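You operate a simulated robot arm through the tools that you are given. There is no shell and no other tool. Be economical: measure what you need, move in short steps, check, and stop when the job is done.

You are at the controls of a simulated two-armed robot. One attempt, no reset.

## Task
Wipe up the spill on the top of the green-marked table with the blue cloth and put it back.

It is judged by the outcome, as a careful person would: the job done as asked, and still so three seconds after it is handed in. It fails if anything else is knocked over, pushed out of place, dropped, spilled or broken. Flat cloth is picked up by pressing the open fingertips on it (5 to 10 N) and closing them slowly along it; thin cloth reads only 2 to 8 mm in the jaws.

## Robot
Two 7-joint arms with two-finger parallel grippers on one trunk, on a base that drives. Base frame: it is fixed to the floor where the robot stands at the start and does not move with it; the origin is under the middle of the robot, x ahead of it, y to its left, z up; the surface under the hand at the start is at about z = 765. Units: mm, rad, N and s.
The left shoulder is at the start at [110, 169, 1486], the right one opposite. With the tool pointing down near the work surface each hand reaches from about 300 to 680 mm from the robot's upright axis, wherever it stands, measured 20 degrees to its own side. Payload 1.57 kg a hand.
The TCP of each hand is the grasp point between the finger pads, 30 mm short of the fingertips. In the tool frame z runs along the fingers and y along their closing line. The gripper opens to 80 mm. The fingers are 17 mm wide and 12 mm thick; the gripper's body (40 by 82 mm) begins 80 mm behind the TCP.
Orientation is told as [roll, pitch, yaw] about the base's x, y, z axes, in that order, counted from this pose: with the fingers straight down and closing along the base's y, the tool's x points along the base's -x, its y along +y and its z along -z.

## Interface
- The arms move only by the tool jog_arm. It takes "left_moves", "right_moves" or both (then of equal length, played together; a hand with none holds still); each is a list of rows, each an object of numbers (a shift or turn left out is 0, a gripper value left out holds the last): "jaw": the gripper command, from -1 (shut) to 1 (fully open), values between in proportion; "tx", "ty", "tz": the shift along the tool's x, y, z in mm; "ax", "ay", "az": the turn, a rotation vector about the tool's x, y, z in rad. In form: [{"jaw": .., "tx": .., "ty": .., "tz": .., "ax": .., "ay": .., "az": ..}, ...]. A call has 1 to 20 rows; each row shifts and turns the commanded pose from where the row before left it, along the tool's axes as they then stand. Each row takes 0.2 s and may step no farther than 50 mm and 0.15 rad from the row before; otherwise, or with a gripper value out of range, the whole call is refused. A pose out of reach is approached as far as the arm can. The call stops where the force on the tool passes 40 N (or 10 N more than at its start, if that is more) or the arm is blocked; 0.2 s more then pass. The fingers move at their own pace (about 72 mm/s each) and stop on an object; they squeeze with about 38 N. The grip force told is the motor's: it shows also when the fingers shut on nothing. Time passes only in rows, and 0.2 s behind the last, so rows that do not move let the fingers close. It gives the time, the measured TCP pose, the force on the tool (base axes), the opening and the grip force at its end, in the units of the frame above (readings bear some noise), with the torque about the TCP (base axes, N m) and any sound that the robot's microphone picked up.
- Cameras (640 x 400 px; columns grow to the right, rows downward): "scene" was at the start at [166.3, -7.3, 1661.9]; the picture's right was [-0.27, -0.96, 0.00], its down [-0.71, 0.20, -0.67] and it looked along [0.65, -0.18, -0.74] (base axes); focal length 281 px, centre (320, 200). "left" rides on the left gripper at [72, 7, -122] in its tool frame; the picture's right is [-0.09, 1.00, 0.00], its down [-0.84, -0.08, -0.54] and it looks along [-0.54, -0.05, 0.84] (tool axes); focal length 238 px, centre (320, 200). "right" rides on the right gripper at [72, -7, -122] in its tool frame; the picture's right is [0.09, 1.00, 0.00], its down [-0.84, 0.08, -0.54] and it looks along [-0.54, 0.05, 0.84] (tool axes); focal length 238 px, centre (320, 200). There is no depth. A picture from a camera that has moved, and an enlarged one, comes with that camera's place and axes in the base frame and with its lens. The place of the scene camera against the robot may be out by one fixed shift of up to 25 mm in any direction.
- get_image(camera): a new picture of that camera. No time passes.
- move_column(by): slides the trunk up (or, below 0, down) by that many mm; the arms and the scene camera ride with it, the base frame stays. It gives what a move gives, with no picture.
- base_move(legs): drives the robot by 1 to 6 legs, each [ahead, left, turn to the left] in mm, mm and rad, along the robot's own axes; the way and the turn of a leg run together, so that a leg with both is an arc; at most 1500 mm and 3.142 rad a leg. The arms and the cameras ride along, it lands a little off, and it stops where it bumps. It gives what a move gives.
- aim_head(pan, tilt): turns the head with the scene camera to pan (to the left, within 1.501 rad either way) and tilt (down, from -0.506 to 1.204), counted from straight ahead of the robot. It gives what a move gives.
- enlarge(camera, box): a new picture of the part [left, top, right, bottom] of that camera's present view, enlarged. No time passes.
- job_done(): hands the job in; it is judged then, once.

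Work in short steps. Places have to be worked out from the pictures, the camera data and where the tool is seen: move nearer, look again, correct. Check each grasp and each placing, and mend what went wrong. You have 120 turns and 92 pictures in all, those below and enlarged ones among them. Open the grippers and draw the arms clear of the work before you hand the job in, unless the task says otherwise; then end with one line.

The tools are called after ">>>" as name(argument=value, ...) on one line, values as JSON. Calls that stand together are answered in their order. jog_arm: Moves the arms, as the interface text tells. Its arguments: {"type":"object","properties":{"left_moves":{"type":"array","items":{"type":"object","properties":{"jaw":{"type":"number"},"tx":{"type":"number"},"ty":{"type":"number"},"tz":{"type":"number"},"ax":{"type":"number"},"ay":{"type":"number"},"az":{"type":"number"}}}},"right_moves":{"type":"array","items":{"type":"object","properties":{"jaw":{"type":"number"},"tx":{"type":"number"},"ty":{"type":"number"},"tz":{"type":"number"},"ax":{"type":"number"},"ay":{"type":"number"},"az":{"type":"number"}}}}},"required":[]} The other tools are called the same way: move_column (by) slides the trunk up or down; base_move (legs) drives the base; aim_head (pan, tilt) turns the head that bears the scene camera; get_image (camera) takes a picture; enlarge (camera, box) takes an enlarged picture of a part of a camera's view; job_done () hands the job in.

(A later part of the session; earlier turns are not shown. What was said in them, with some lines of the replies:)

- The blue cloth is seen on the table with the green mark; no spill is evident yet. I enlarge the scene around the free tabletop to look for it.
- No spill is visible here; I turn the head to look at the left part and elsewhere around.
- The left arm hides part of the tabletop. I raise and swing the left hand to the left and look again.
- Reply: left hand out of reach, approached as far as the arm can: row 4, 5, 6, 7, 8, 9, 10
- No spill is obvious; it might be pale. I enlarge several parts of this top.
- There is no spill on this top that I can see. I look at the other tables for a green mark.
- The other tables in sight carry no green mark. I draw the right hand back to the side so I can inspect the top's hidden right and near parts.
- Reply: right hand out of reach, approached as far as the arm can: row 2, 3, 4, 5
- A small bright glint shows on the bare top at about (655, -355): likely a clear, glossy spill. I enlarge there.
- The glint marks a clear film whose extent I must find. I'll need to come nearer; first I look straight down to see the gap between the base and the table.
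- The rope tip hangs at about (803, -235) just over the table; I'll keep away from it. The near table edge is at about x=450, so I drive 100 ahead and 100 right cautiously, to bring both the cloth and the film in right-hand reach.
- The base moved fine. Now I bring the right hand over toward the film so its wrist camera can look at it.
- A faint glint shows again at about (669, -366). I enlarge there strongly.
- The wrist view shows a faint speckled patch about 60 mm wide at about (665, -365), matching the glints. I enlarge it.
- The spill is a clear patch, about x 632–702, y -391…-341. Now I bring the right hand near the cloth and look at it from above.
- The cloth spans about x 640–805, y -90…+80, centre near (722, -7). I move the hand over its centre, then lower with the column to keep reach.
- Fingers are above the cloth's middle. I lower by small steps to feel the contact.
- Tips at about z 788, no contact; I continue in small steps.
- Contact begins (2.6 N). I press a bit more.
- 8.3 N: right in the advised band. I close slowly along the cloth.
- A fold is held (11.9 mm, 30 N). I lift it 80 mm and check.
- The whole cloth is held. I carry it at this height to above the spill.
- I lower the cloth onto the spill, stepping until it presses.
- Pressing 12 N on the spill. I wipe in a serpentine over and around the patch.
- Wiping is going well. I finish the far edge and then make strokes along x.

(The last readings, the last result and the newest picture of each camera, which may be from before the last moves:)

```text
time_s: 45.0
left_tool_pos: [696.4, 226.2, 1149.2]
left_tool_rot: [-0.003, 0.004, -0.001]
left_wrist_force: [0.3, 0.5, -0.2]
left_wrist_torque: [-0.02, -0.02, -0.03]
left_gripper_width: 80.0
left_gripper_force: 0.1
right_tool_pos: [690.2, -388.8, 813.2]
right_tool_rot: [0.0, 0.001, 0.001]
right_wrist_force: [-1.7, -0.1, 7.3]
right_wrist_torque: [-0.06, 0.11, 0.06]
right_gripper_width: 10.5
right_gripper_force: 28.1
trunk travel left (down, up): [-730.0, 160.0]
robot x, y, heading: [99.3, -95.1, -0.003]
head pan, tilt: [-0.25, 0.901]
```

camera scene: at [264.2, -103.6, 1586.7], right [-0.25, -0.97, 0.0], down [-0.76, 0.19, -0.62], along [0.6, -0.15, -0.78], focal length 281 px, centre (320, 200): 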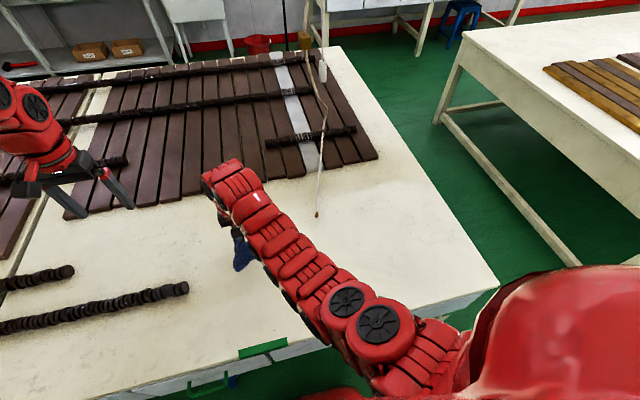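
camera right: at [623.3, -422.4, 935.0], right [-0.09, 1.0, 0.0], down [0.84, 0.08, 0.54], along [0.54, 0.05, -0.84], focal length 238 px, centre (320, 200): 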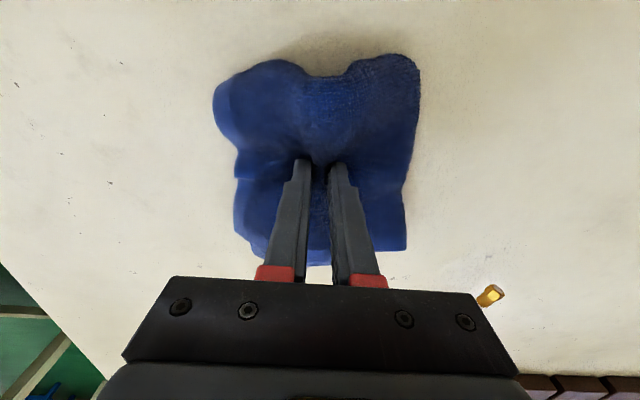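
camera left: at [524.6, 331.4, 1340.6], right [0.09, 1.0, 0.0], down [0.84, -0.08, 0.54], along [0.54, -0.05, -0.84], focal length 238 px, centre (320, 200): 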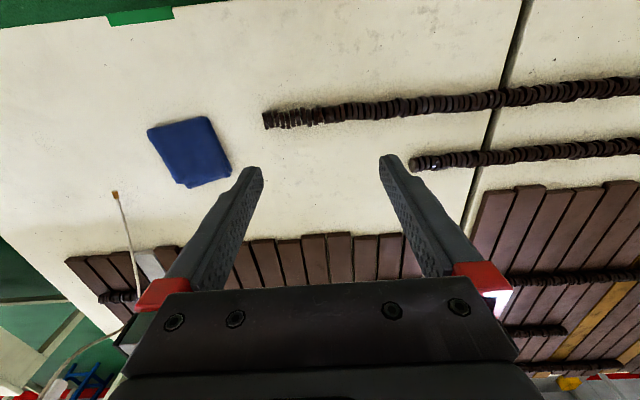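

I lift the cloth off and step aside to inspect the wiped place.

>>> jog_arm(right_moves=[{"tz": -30}, {"tz": -30}, {"tz": -30}, {"tz": -30}, {"tx": 40, "ty": 40}, {"tx": 40, "ty": 40}, {"tx": 40, "ty": 40}, {"ty": 40}, {"ty": 20}, {}])

>>> get_image(camera="right")

>>> enlarge(camera="right", box=[130, 130, 270, 240])

```text
refused: row 5 steps farther than a row can; nothing moved
```

```text
56 pictures are left
camera right: at [616.2, -393.6, 935.7], right [-0.09, 1.0, 0.0], down [0.84, 0.08, 0.54], along [0.54, 0.05, -0.84], focal length 238 px, centre (320, 200)
```

right: 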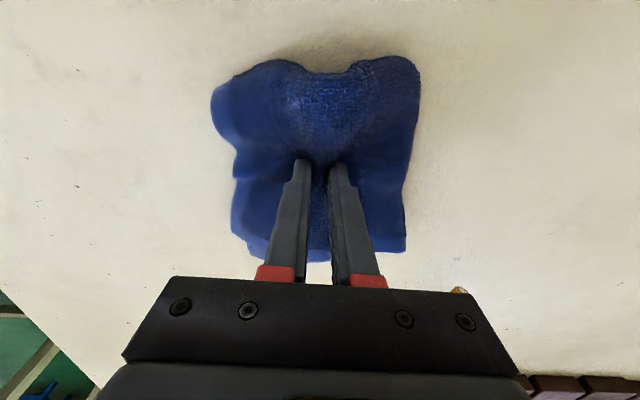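

```text
3.64 times, centred on (200, 185) of right
camera zoom: at [616.2, -393.6, 935.7], right [-0.09, 1.0, 0.0], down [0.84, 0.08, 0.54], along [0.54, 0.05, -0.84], focal length 867 px, centre (756, 254)
```

zoom: 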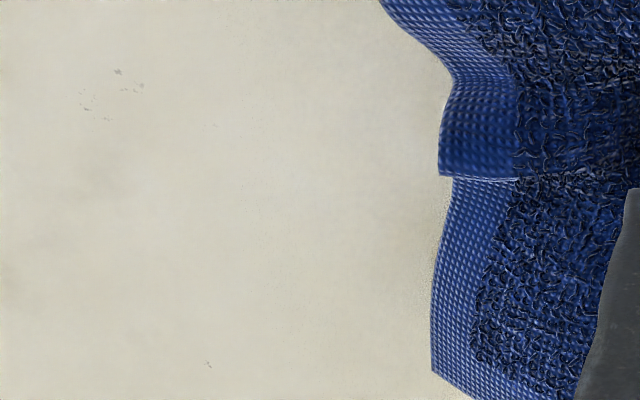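

One row was too long; I repeat with smaller ones.

>>> jog_arm(right_moves=[{"tz": -30}, {"tz": -30}, {"tz": -30}, {"tz": -30}, {"tx": 32, "ty": 34}, {"tx": 32, "ty": 34}, {"tx": 32, "ty": 34}, {"tx": 32, "ty": 34}, {"ty": 34}, {}])

>>> get_image(camera="right")

>>> enlarge(camera="right", box=[140, 130, 260, 240])

```text
time_s: 47.2
left_tool_pos: [697.0, 224.0, 1149.5]
left_tool_rot: [-0.001, 0.003, 0.0]
left_wrist_force: [-0.1, -0.3, 0.7]
left_wrist_torque: [0.01, -0.03, 0.01]
left_gripper_width: 79.5
left_gripper_force: 0.1
right_tool_pos: [561.6, -205.4, 916.9]
right_tool_rot: [0.0, -0.001, -0.002]
right_wrist_force: [0.1, 0.2, -0.1]
right_wrist_torque: [-0.03, 0.01, 0.07]
right_gripper_width: 10.6
right_gripper_force: 28.4
right hand out of reach, approached as far as the arm can: row 5, 6
trunk travel left (down, up): [-730.0, 160.0]
robot x, y, heading: [103.4, -96.9, 0.002]
head pan, tilt: [-0.25, 0.901]
```

```text
54 pictures are left
camera right: at [488.2, -209.6, 1038.2], right [-0.09, 1.0, 0.0], down [0.84, 0.08, 0.54], along [0.54, 0.05, -0.84], focal length 238 px, centre (320, 200)
```

right: 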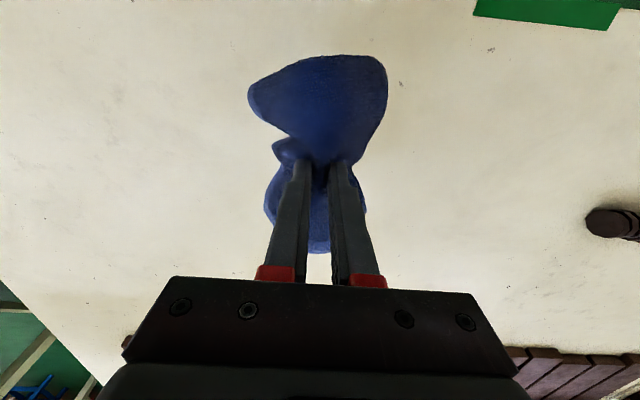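

```text
3.64 times, centred on (200, 185) of right
camera zoom: at [488.2, -209.6, 1038.2], right [-0.09, 1.0, 0.0], down [0.84, 0.08, 0.54], along [0.54, 0.05, -0.84], focal length 867 px, centre (756, 254)
```

zoom: 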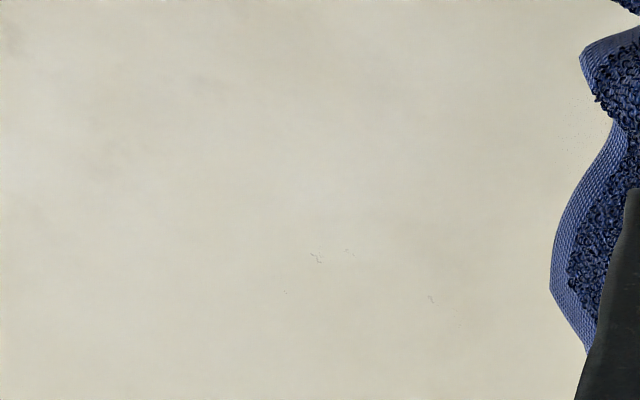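

The speckled patch appears gone. One closer look to be sure.

>>> enlarge(camera="right", box=[160, 165, 225, 215])

>>> enlarge(camera="scene", box=[280, 180, 440, 340])

```text
8.00 times, centred on (192, 190) of right
camera zoom: at [488.2, -209.6, 1038.2], right [-0.09, 1.0, 0.0], down [0.84, 0.08, 0.54], along [0.54, 0.05, -0.84], focal length 1907 px, centre (1340, 280)
```

zoom: 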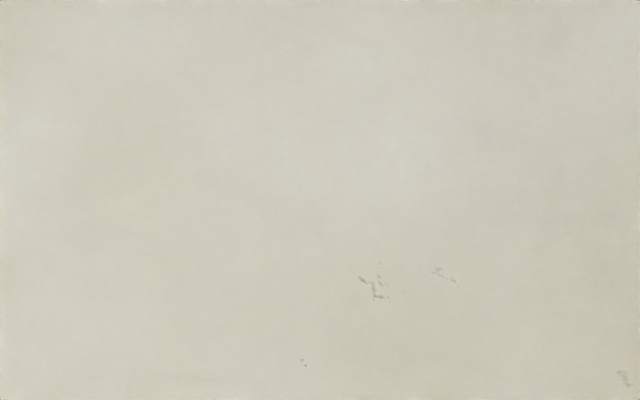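

```text
2.50 times, centred on (360, 260) of scene
camera zoom: at [263.6, -104.8, 1586.8], right [-0.25, -0.97, 0.0], down [-0.76, 0.19, -0.62], along [0.6, -0.15, -0.78], focal length 702 px, centre (220, 50)
```

zoom: 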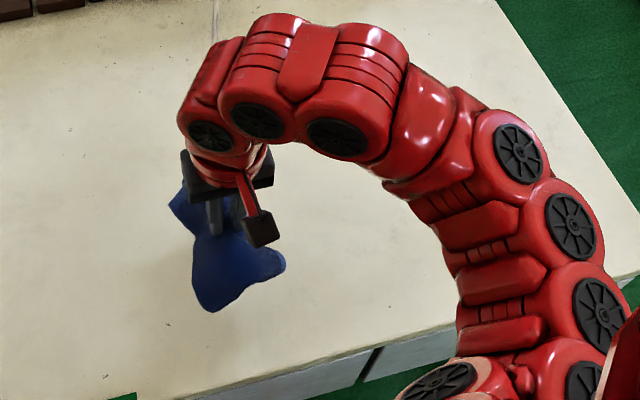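

The top is clean. I carry the cloth back over its original place.

>>> jog_arm(right_moves=[{"tx": -25.5, "ty": 32.7}, {"tx": -25.5, "ty": 32.7}, {"tx": -25.5, "ty": 32.7}, {"tx": -25.5, "ty": 32.7}, {"tx": -25.5, "ty": 32.7}, {"tx": -25.5, "ty": 32.7}, {}, {"tz": 30}, {"tz": 25}, {"tz": 20}, {"tz": 15}, {"tz": 8}, {}])

>>> get_image(camera="right")

```text
time_s: 50.0
left_tool_pos: [698.2, 226.9, 1148.2]
left_tool_rot: [-0.002, 0.003, 0.0]
left_wrist_force: [-0.6, 0.0, 0.1]
left_wrist_torque: [0.03, -0.05, 0.04]
left_gripper_width: 80.3
left_gripper_force: 0.0
right_tool_pos: [715.2, -7.5, 820.0]
right_tool_rot: [0.0, -0.001, -0.001]
right_wrist_force: [1.6, -0.2, 2.2]
right_wrist_torque: [-0.08, 0.0, 0.08]
right_gripper_width: 10.4
right_gripper_force: 28.3
trunk travel left (down, up): [-730.0, 160.0]
robot x, y, heading: [101.6, -98.1, 0.005]
head pan, tilt: [-0.25, 0.901]
```

```text
50 pictures are left
camera right: at [641.0, -13.9, 942.1], right [-0.09, 1.0, 0.0], down [0.84, 0.08, 0.54], along [0.54, 0.05, -0.84], focal length 238 px, centre (320, 200)
```

right: 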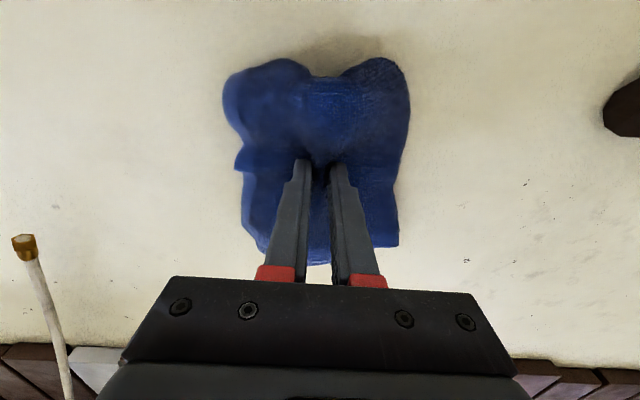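

It is touching down in place. I press lightly and open slowly while pressing, so the fold spreads flat again.

>>> jog_arm(right_moves=[{"tz": 4}, {"tz": 3}, {}, {"jaw": -0.6}, {"jaw": -0.5, "tz": 2}, {"jaw": -0.4}, {"jaw": -0.3, "tz": 2}, {"jaw": -0.2}, {"jaw": -0.1}, {"jaw": 0.0}, {"jaw": 0.1}, {"jaw": 0.2}, {"jaw": 0.3}, {}])

>>> get_image(camera="right")

```text
time_s: 53.0
left_tool_pos: [695.4, 227.5, 1150.5]
left_tool_rot: [-0.002, 0.002, -0.001]
left_wrist_force: [-0.8, 1.0, 0.3]
left_wrist_torque: [-0.02, -0.01, 0.03]
left_gripper_width: 80.0
left_gripper_force: 0.0
right_tool_pos: [713.5, -7.1, 808.0]
right_tool_rot: [-0.001, -0.005, 0.0]
right_wrist_force: [0.1, 10.0, 27.4]
right_wrist_torque: [-0.21, -0.01, 0.01]
right_gripper_width: 39.7
right_gripper_force: 0.1
trunk travel left (down, up): [-730.0, 160.0]
robot x, y, heading: [99.4, -95.2, 0.002]
head pan, tilt: [-0.25, 0.901]
```

```text
49 pictures are left
camera right: at [639.2, -13.3, 931.1], right [-0.09, 1.0, 0.0], down [0.84, 0.08, 0.54], along [0.54, 0.05, -0.84], focal length 238 px, centre (320, 200)
```

right: 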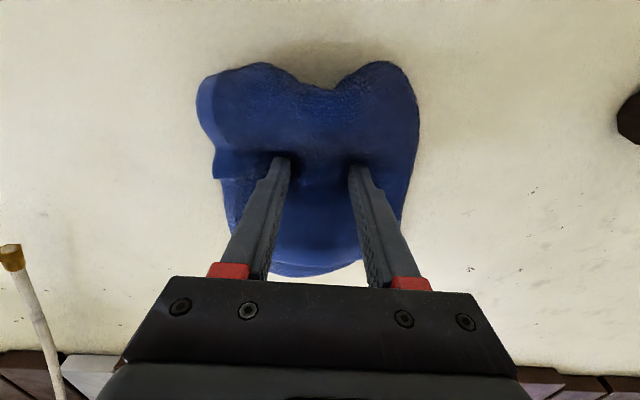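

Released with the fold spread somewhat. I lift straight up and look.

>>> jog_arm(right_moves=[{"tz": -5}, {"tz": -15}, {"tz": -25}, {"tz": -25}, {"tz": -25}, {"tx": 30}, {}])

>>> get_image(camera="right")

```text
time_s: 54.6
left_tool_pos: [700.7, 222.8, 1149.0]
left_tool_rot: [-0.001, 0.006, -0.002]
left_wrist_force: [-0.3, -0.1, 0.3]
left_wrist_torque: [0.06, 0.02, -0.01]
left_gripper_width: 79.7
left_gripper_force: 0.0
right_tool_pos: [686.3, -13.4, 902.0]
right_tool_rot: [0.002, 0.0, -0.002]
right_wrist_force: [0.0, 0.3, 0.1]
right_wrist_torque: [0.01, 0.03, 0.02]
right_gripper_width: 51.9
right_gripper_force: 0.0
trunk travel left (down, up): [-730.0, 160.0]
robot x, y, heading: [100.3, -98.9, -0.0]
head pan, tilt: [-0.25, 0.901]
```

```text
48 pictures are left
camera right: at [611.8, -18.8, 1024.9], right [-0.09, 1.0, 0.0], down [0.84, 0.08, 0.54], along [0.54, 0.05, -0.84], focal length 238 px, centre (320, 200)
```

right: 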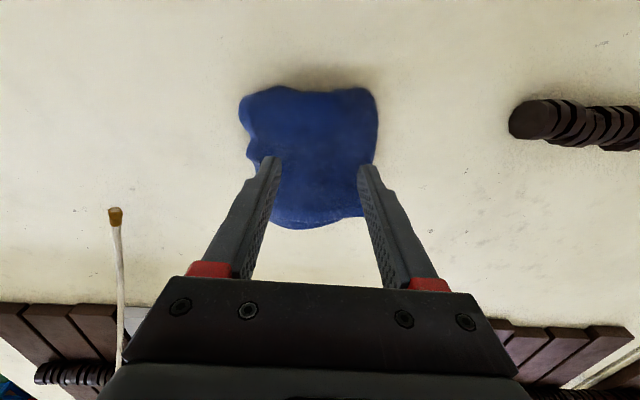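

The cloth lies flat, within about 15 mm of where it was. I withdraw the right hand, raise the trunk, back the base off, and check the top from the view that showed the glint.

>>> jog_arm(right_moves=[{"tz": -20, "tx": 20}, {"tx": 30, "ty": -35}, {"tx": 25, "ty": -42}, {"tx": 25, "ty": -42}, {"ty": -45}, {"ty": -45}, {"ty": -45}, {"ty": -45}, {"ty": -45}, {"ty": -45}])

>>> move_column(by=70)

>>> base_move(legs=[[-100, 0, 0], [0, 100, 0]])

>>> jog_arm(right_moves=[{"ty": -40}, {"ty": -40}, {"ty": -40}, {"ty": -40}])

>>> get_image(camera="scene")

>>> enlarge(camera="scene", box=[320, 120, 520, 300])

```text
time_s: 56.8
left_tool_pos: [698.5, 225.8, 1148.0]
left_tool_rot: [-0.002, 0.004, -0.001]
left_wrist_force: [0.2, 0.3, -0.7]
left_wrist_torque: [0.02, 0.0, -0.01]
left_gripper_width: 80.0
left_gripper_force: 0.0
right_tool_pos: [587.4, -369.6, 916.0]
right_tool_rot: [0.003, -0.004, 0.001]
right_wrist_force: [-0.9, -0.1, -0.1]
right_wrist_torque: [-0.01, -0.02, 0.01]
right_gripper_width: 51.9
right_gripper_force: 0.0
right hand out of reach, approached as far as the arm can: row 4, 10
trunk travel left (down, up): [-730.0, 160.0]
robot x, y, heading: [102.9, -99.7, 0.0]
head pan, tilt: [-0.25, 0.901]
```

```text
time_s: 57.8
left_tool_pos: [698.5, 225.0, 1218.8]
left_tool_rot: [-0.002, 0.005, 0.0]
left_wrist_force: [-0.2, 0.1, -0.5]
left_wrist_torque: [0.01, 0.04, 0.01]
left_gripper_width: 80.2
left_gripper_force: 0.0
right_tool_pos: [587.0, -368.6, 986.2]
right_tool_rot: [0.001, -0.005, 0.0]
right_wrist_force: [-0.6, 0.9, 0.8]
right_wrist_torque: [0.0, 0.03, 0.02]
right_gripper_width: 52.1
right_gripper_force: 0.2
trunk travel left (down, up): [-800.0, 90.0]
robot x, y, heading: [98.1, -97.6, -0.001]
head pan, tilt: [-0.25, 0.901]
```

```text
time_s: 59.7
left_tool_pos: [596.6, 322.5, 1220.1]
left_tool_rot: [-0.001, 0.004, -0.002]
left_wrist_force: [-0.3, -0.8, -0.5]
left_wrist_torque: [0.0, -0.02, -0.01]
left_gripper_width: 80.0
left_gripper_force: 0.0
right_tool_pos: [485.5, -270.1, 987.8]
right_tool_rot: [0.001, -0.004, 0.0]
right_wrist_force: [0.5, -0.2, -0.2]
right_wrist_torque: [-0.02, 0.0, 0.03]
right_gripper_width: 52.0
right_gripper_force: 0.1
trunk travel left (down, up): [-800.0, 90.0]
robot x, y, heading: [-1.8, -0.4, -0.005]
head pan, tilt: [-0.25, 0.901]
```

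```text
time_s: 60.7
left_tool_pos: [597.5, 321.9, 1219.0]
left_tool_rot: [0.0, 0.003, 0.0]
left_wrist_force: [-0.2, -0.8, 0.0]
left_wrist_torque: [0.03, -0.05, 0.02]
left_gripper_width: 79.8
left_gripper_force: 0.1
right_tool_pos: [487.4, -432.3, 983.6]
right_tool_rot: [0.001, -0.005, 0.001]
right_wrist_force: [-0.4, 0.1, -0.8]
right_wrist_torque: [0.01, 0.0, 0.0]
right_gripper_width: 52.1
right_gripper_force: 0.0
trunk travel left (down, up): [-800.0, 90.0]
robot x, y, heading: [-0.3, -1.7, -0.0]
head pan, tilt: [-0.25, 0.901]
```

```text
47 pictures are left
camera scene: at [163.6, -8.0, 1656.7], right [-0.25, -0.97, 0.0], down [-0.76, 0.19, -0.62], along [0.6, -0.15, -0.78], focal length 281 px, centre (320, 200)
```

scene: 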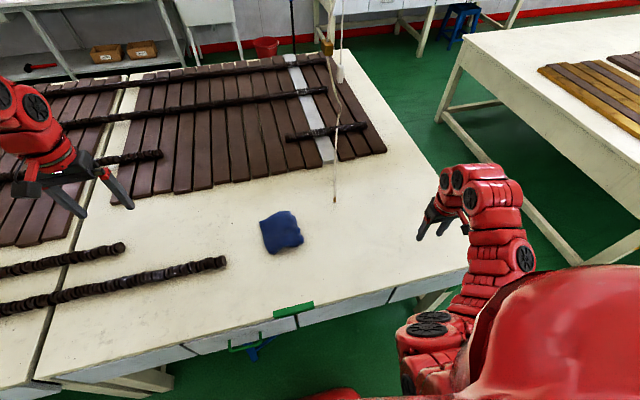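

```text
2.22 times, centred on (420, 210) of scene
camera zoom: at [163.6, -8.0, 1656.7], right [-0.25, -0.97, 0.0], down [-0.76, 0.19, -0.62], along [0.6, -0.15, -0.78], focal length 624 px, centre (98, 178)
```

zoom: 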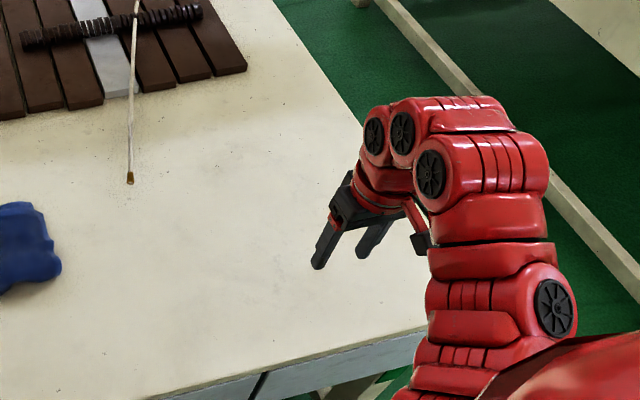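

No glint remains. One last check of the wiped spot through the right wrist camera.

>>> enlarge(camera="right", box=[260, 120, 440, 270])

>>> enlarge(camera="scene", box=[230, 190, 330, 270])

```text
2.67 times, centred on (350, 195) of right
camera zoom: at [413.2, -438.7, 1106.0], right [-0.09, 1.0, 0.0], down [0.84, 0.08, 0.54], along [0.54, 0.05, -0.84], focal length 636 px, centre (240, 213)
```

zoom: 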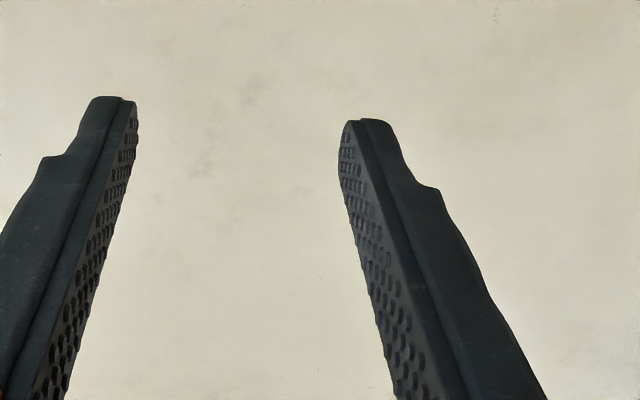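

```text
5.00 times, centred on (280, 230) of scene
camera zoom: at [163.6, -8.0, 1656.7], right [-0.25, -0.97, 0.0], down [-0.76, 0.19, -0.62], along [0.6, -0.15, -0.78], focal length 1405 px, centre (520, 50)
```

zoom: 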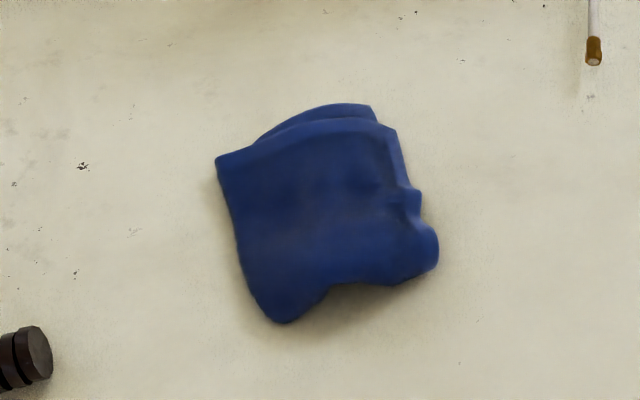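

The top is clean and the cloth lies back in its place. I open the right gripper fully and hand in.

>>> jog_arm(right_moves=[{"jaw": 1}, {}, {}])

>>> job_done()

```text
time_s: 61.5
left_tool_pos: [598.5, 325.0, 1218.3]
left_tool_rot: [-0.001, 0.002, 0.0]
left_wrist_force: [-0.5, 0.4, -0.2]
left_wrist_torque: [0.0, 0.02, -0.01]
left_gripper_width: 79.8
left_gripper_force: 0.1
right_tool_pos: [487.4, -430.8, 983.9]
right_tool_rot: [0.0, -0.003, 0.0]
right_wrist_force: [0.9, -0.1, -0.4]
right_wrist_torque: [0.04, -0.02, 0.0]
right_gripper_width: 80.0
right_gripper_force: 0.1
trunk travel left (down, up): [-800.0, 90.0]
robot x, y, heading: [2.2, -1.9, -0.001]
head pan, tilt: [-0.25, 0.901]
```

```text
The job is handed in.
```

I wiped up the clear spill on the green-marked table with the blue cloth, and no trace of it shows in the pictures taken afterwards; the cloth is back about 15 mm from where it was, slightly rumpled.
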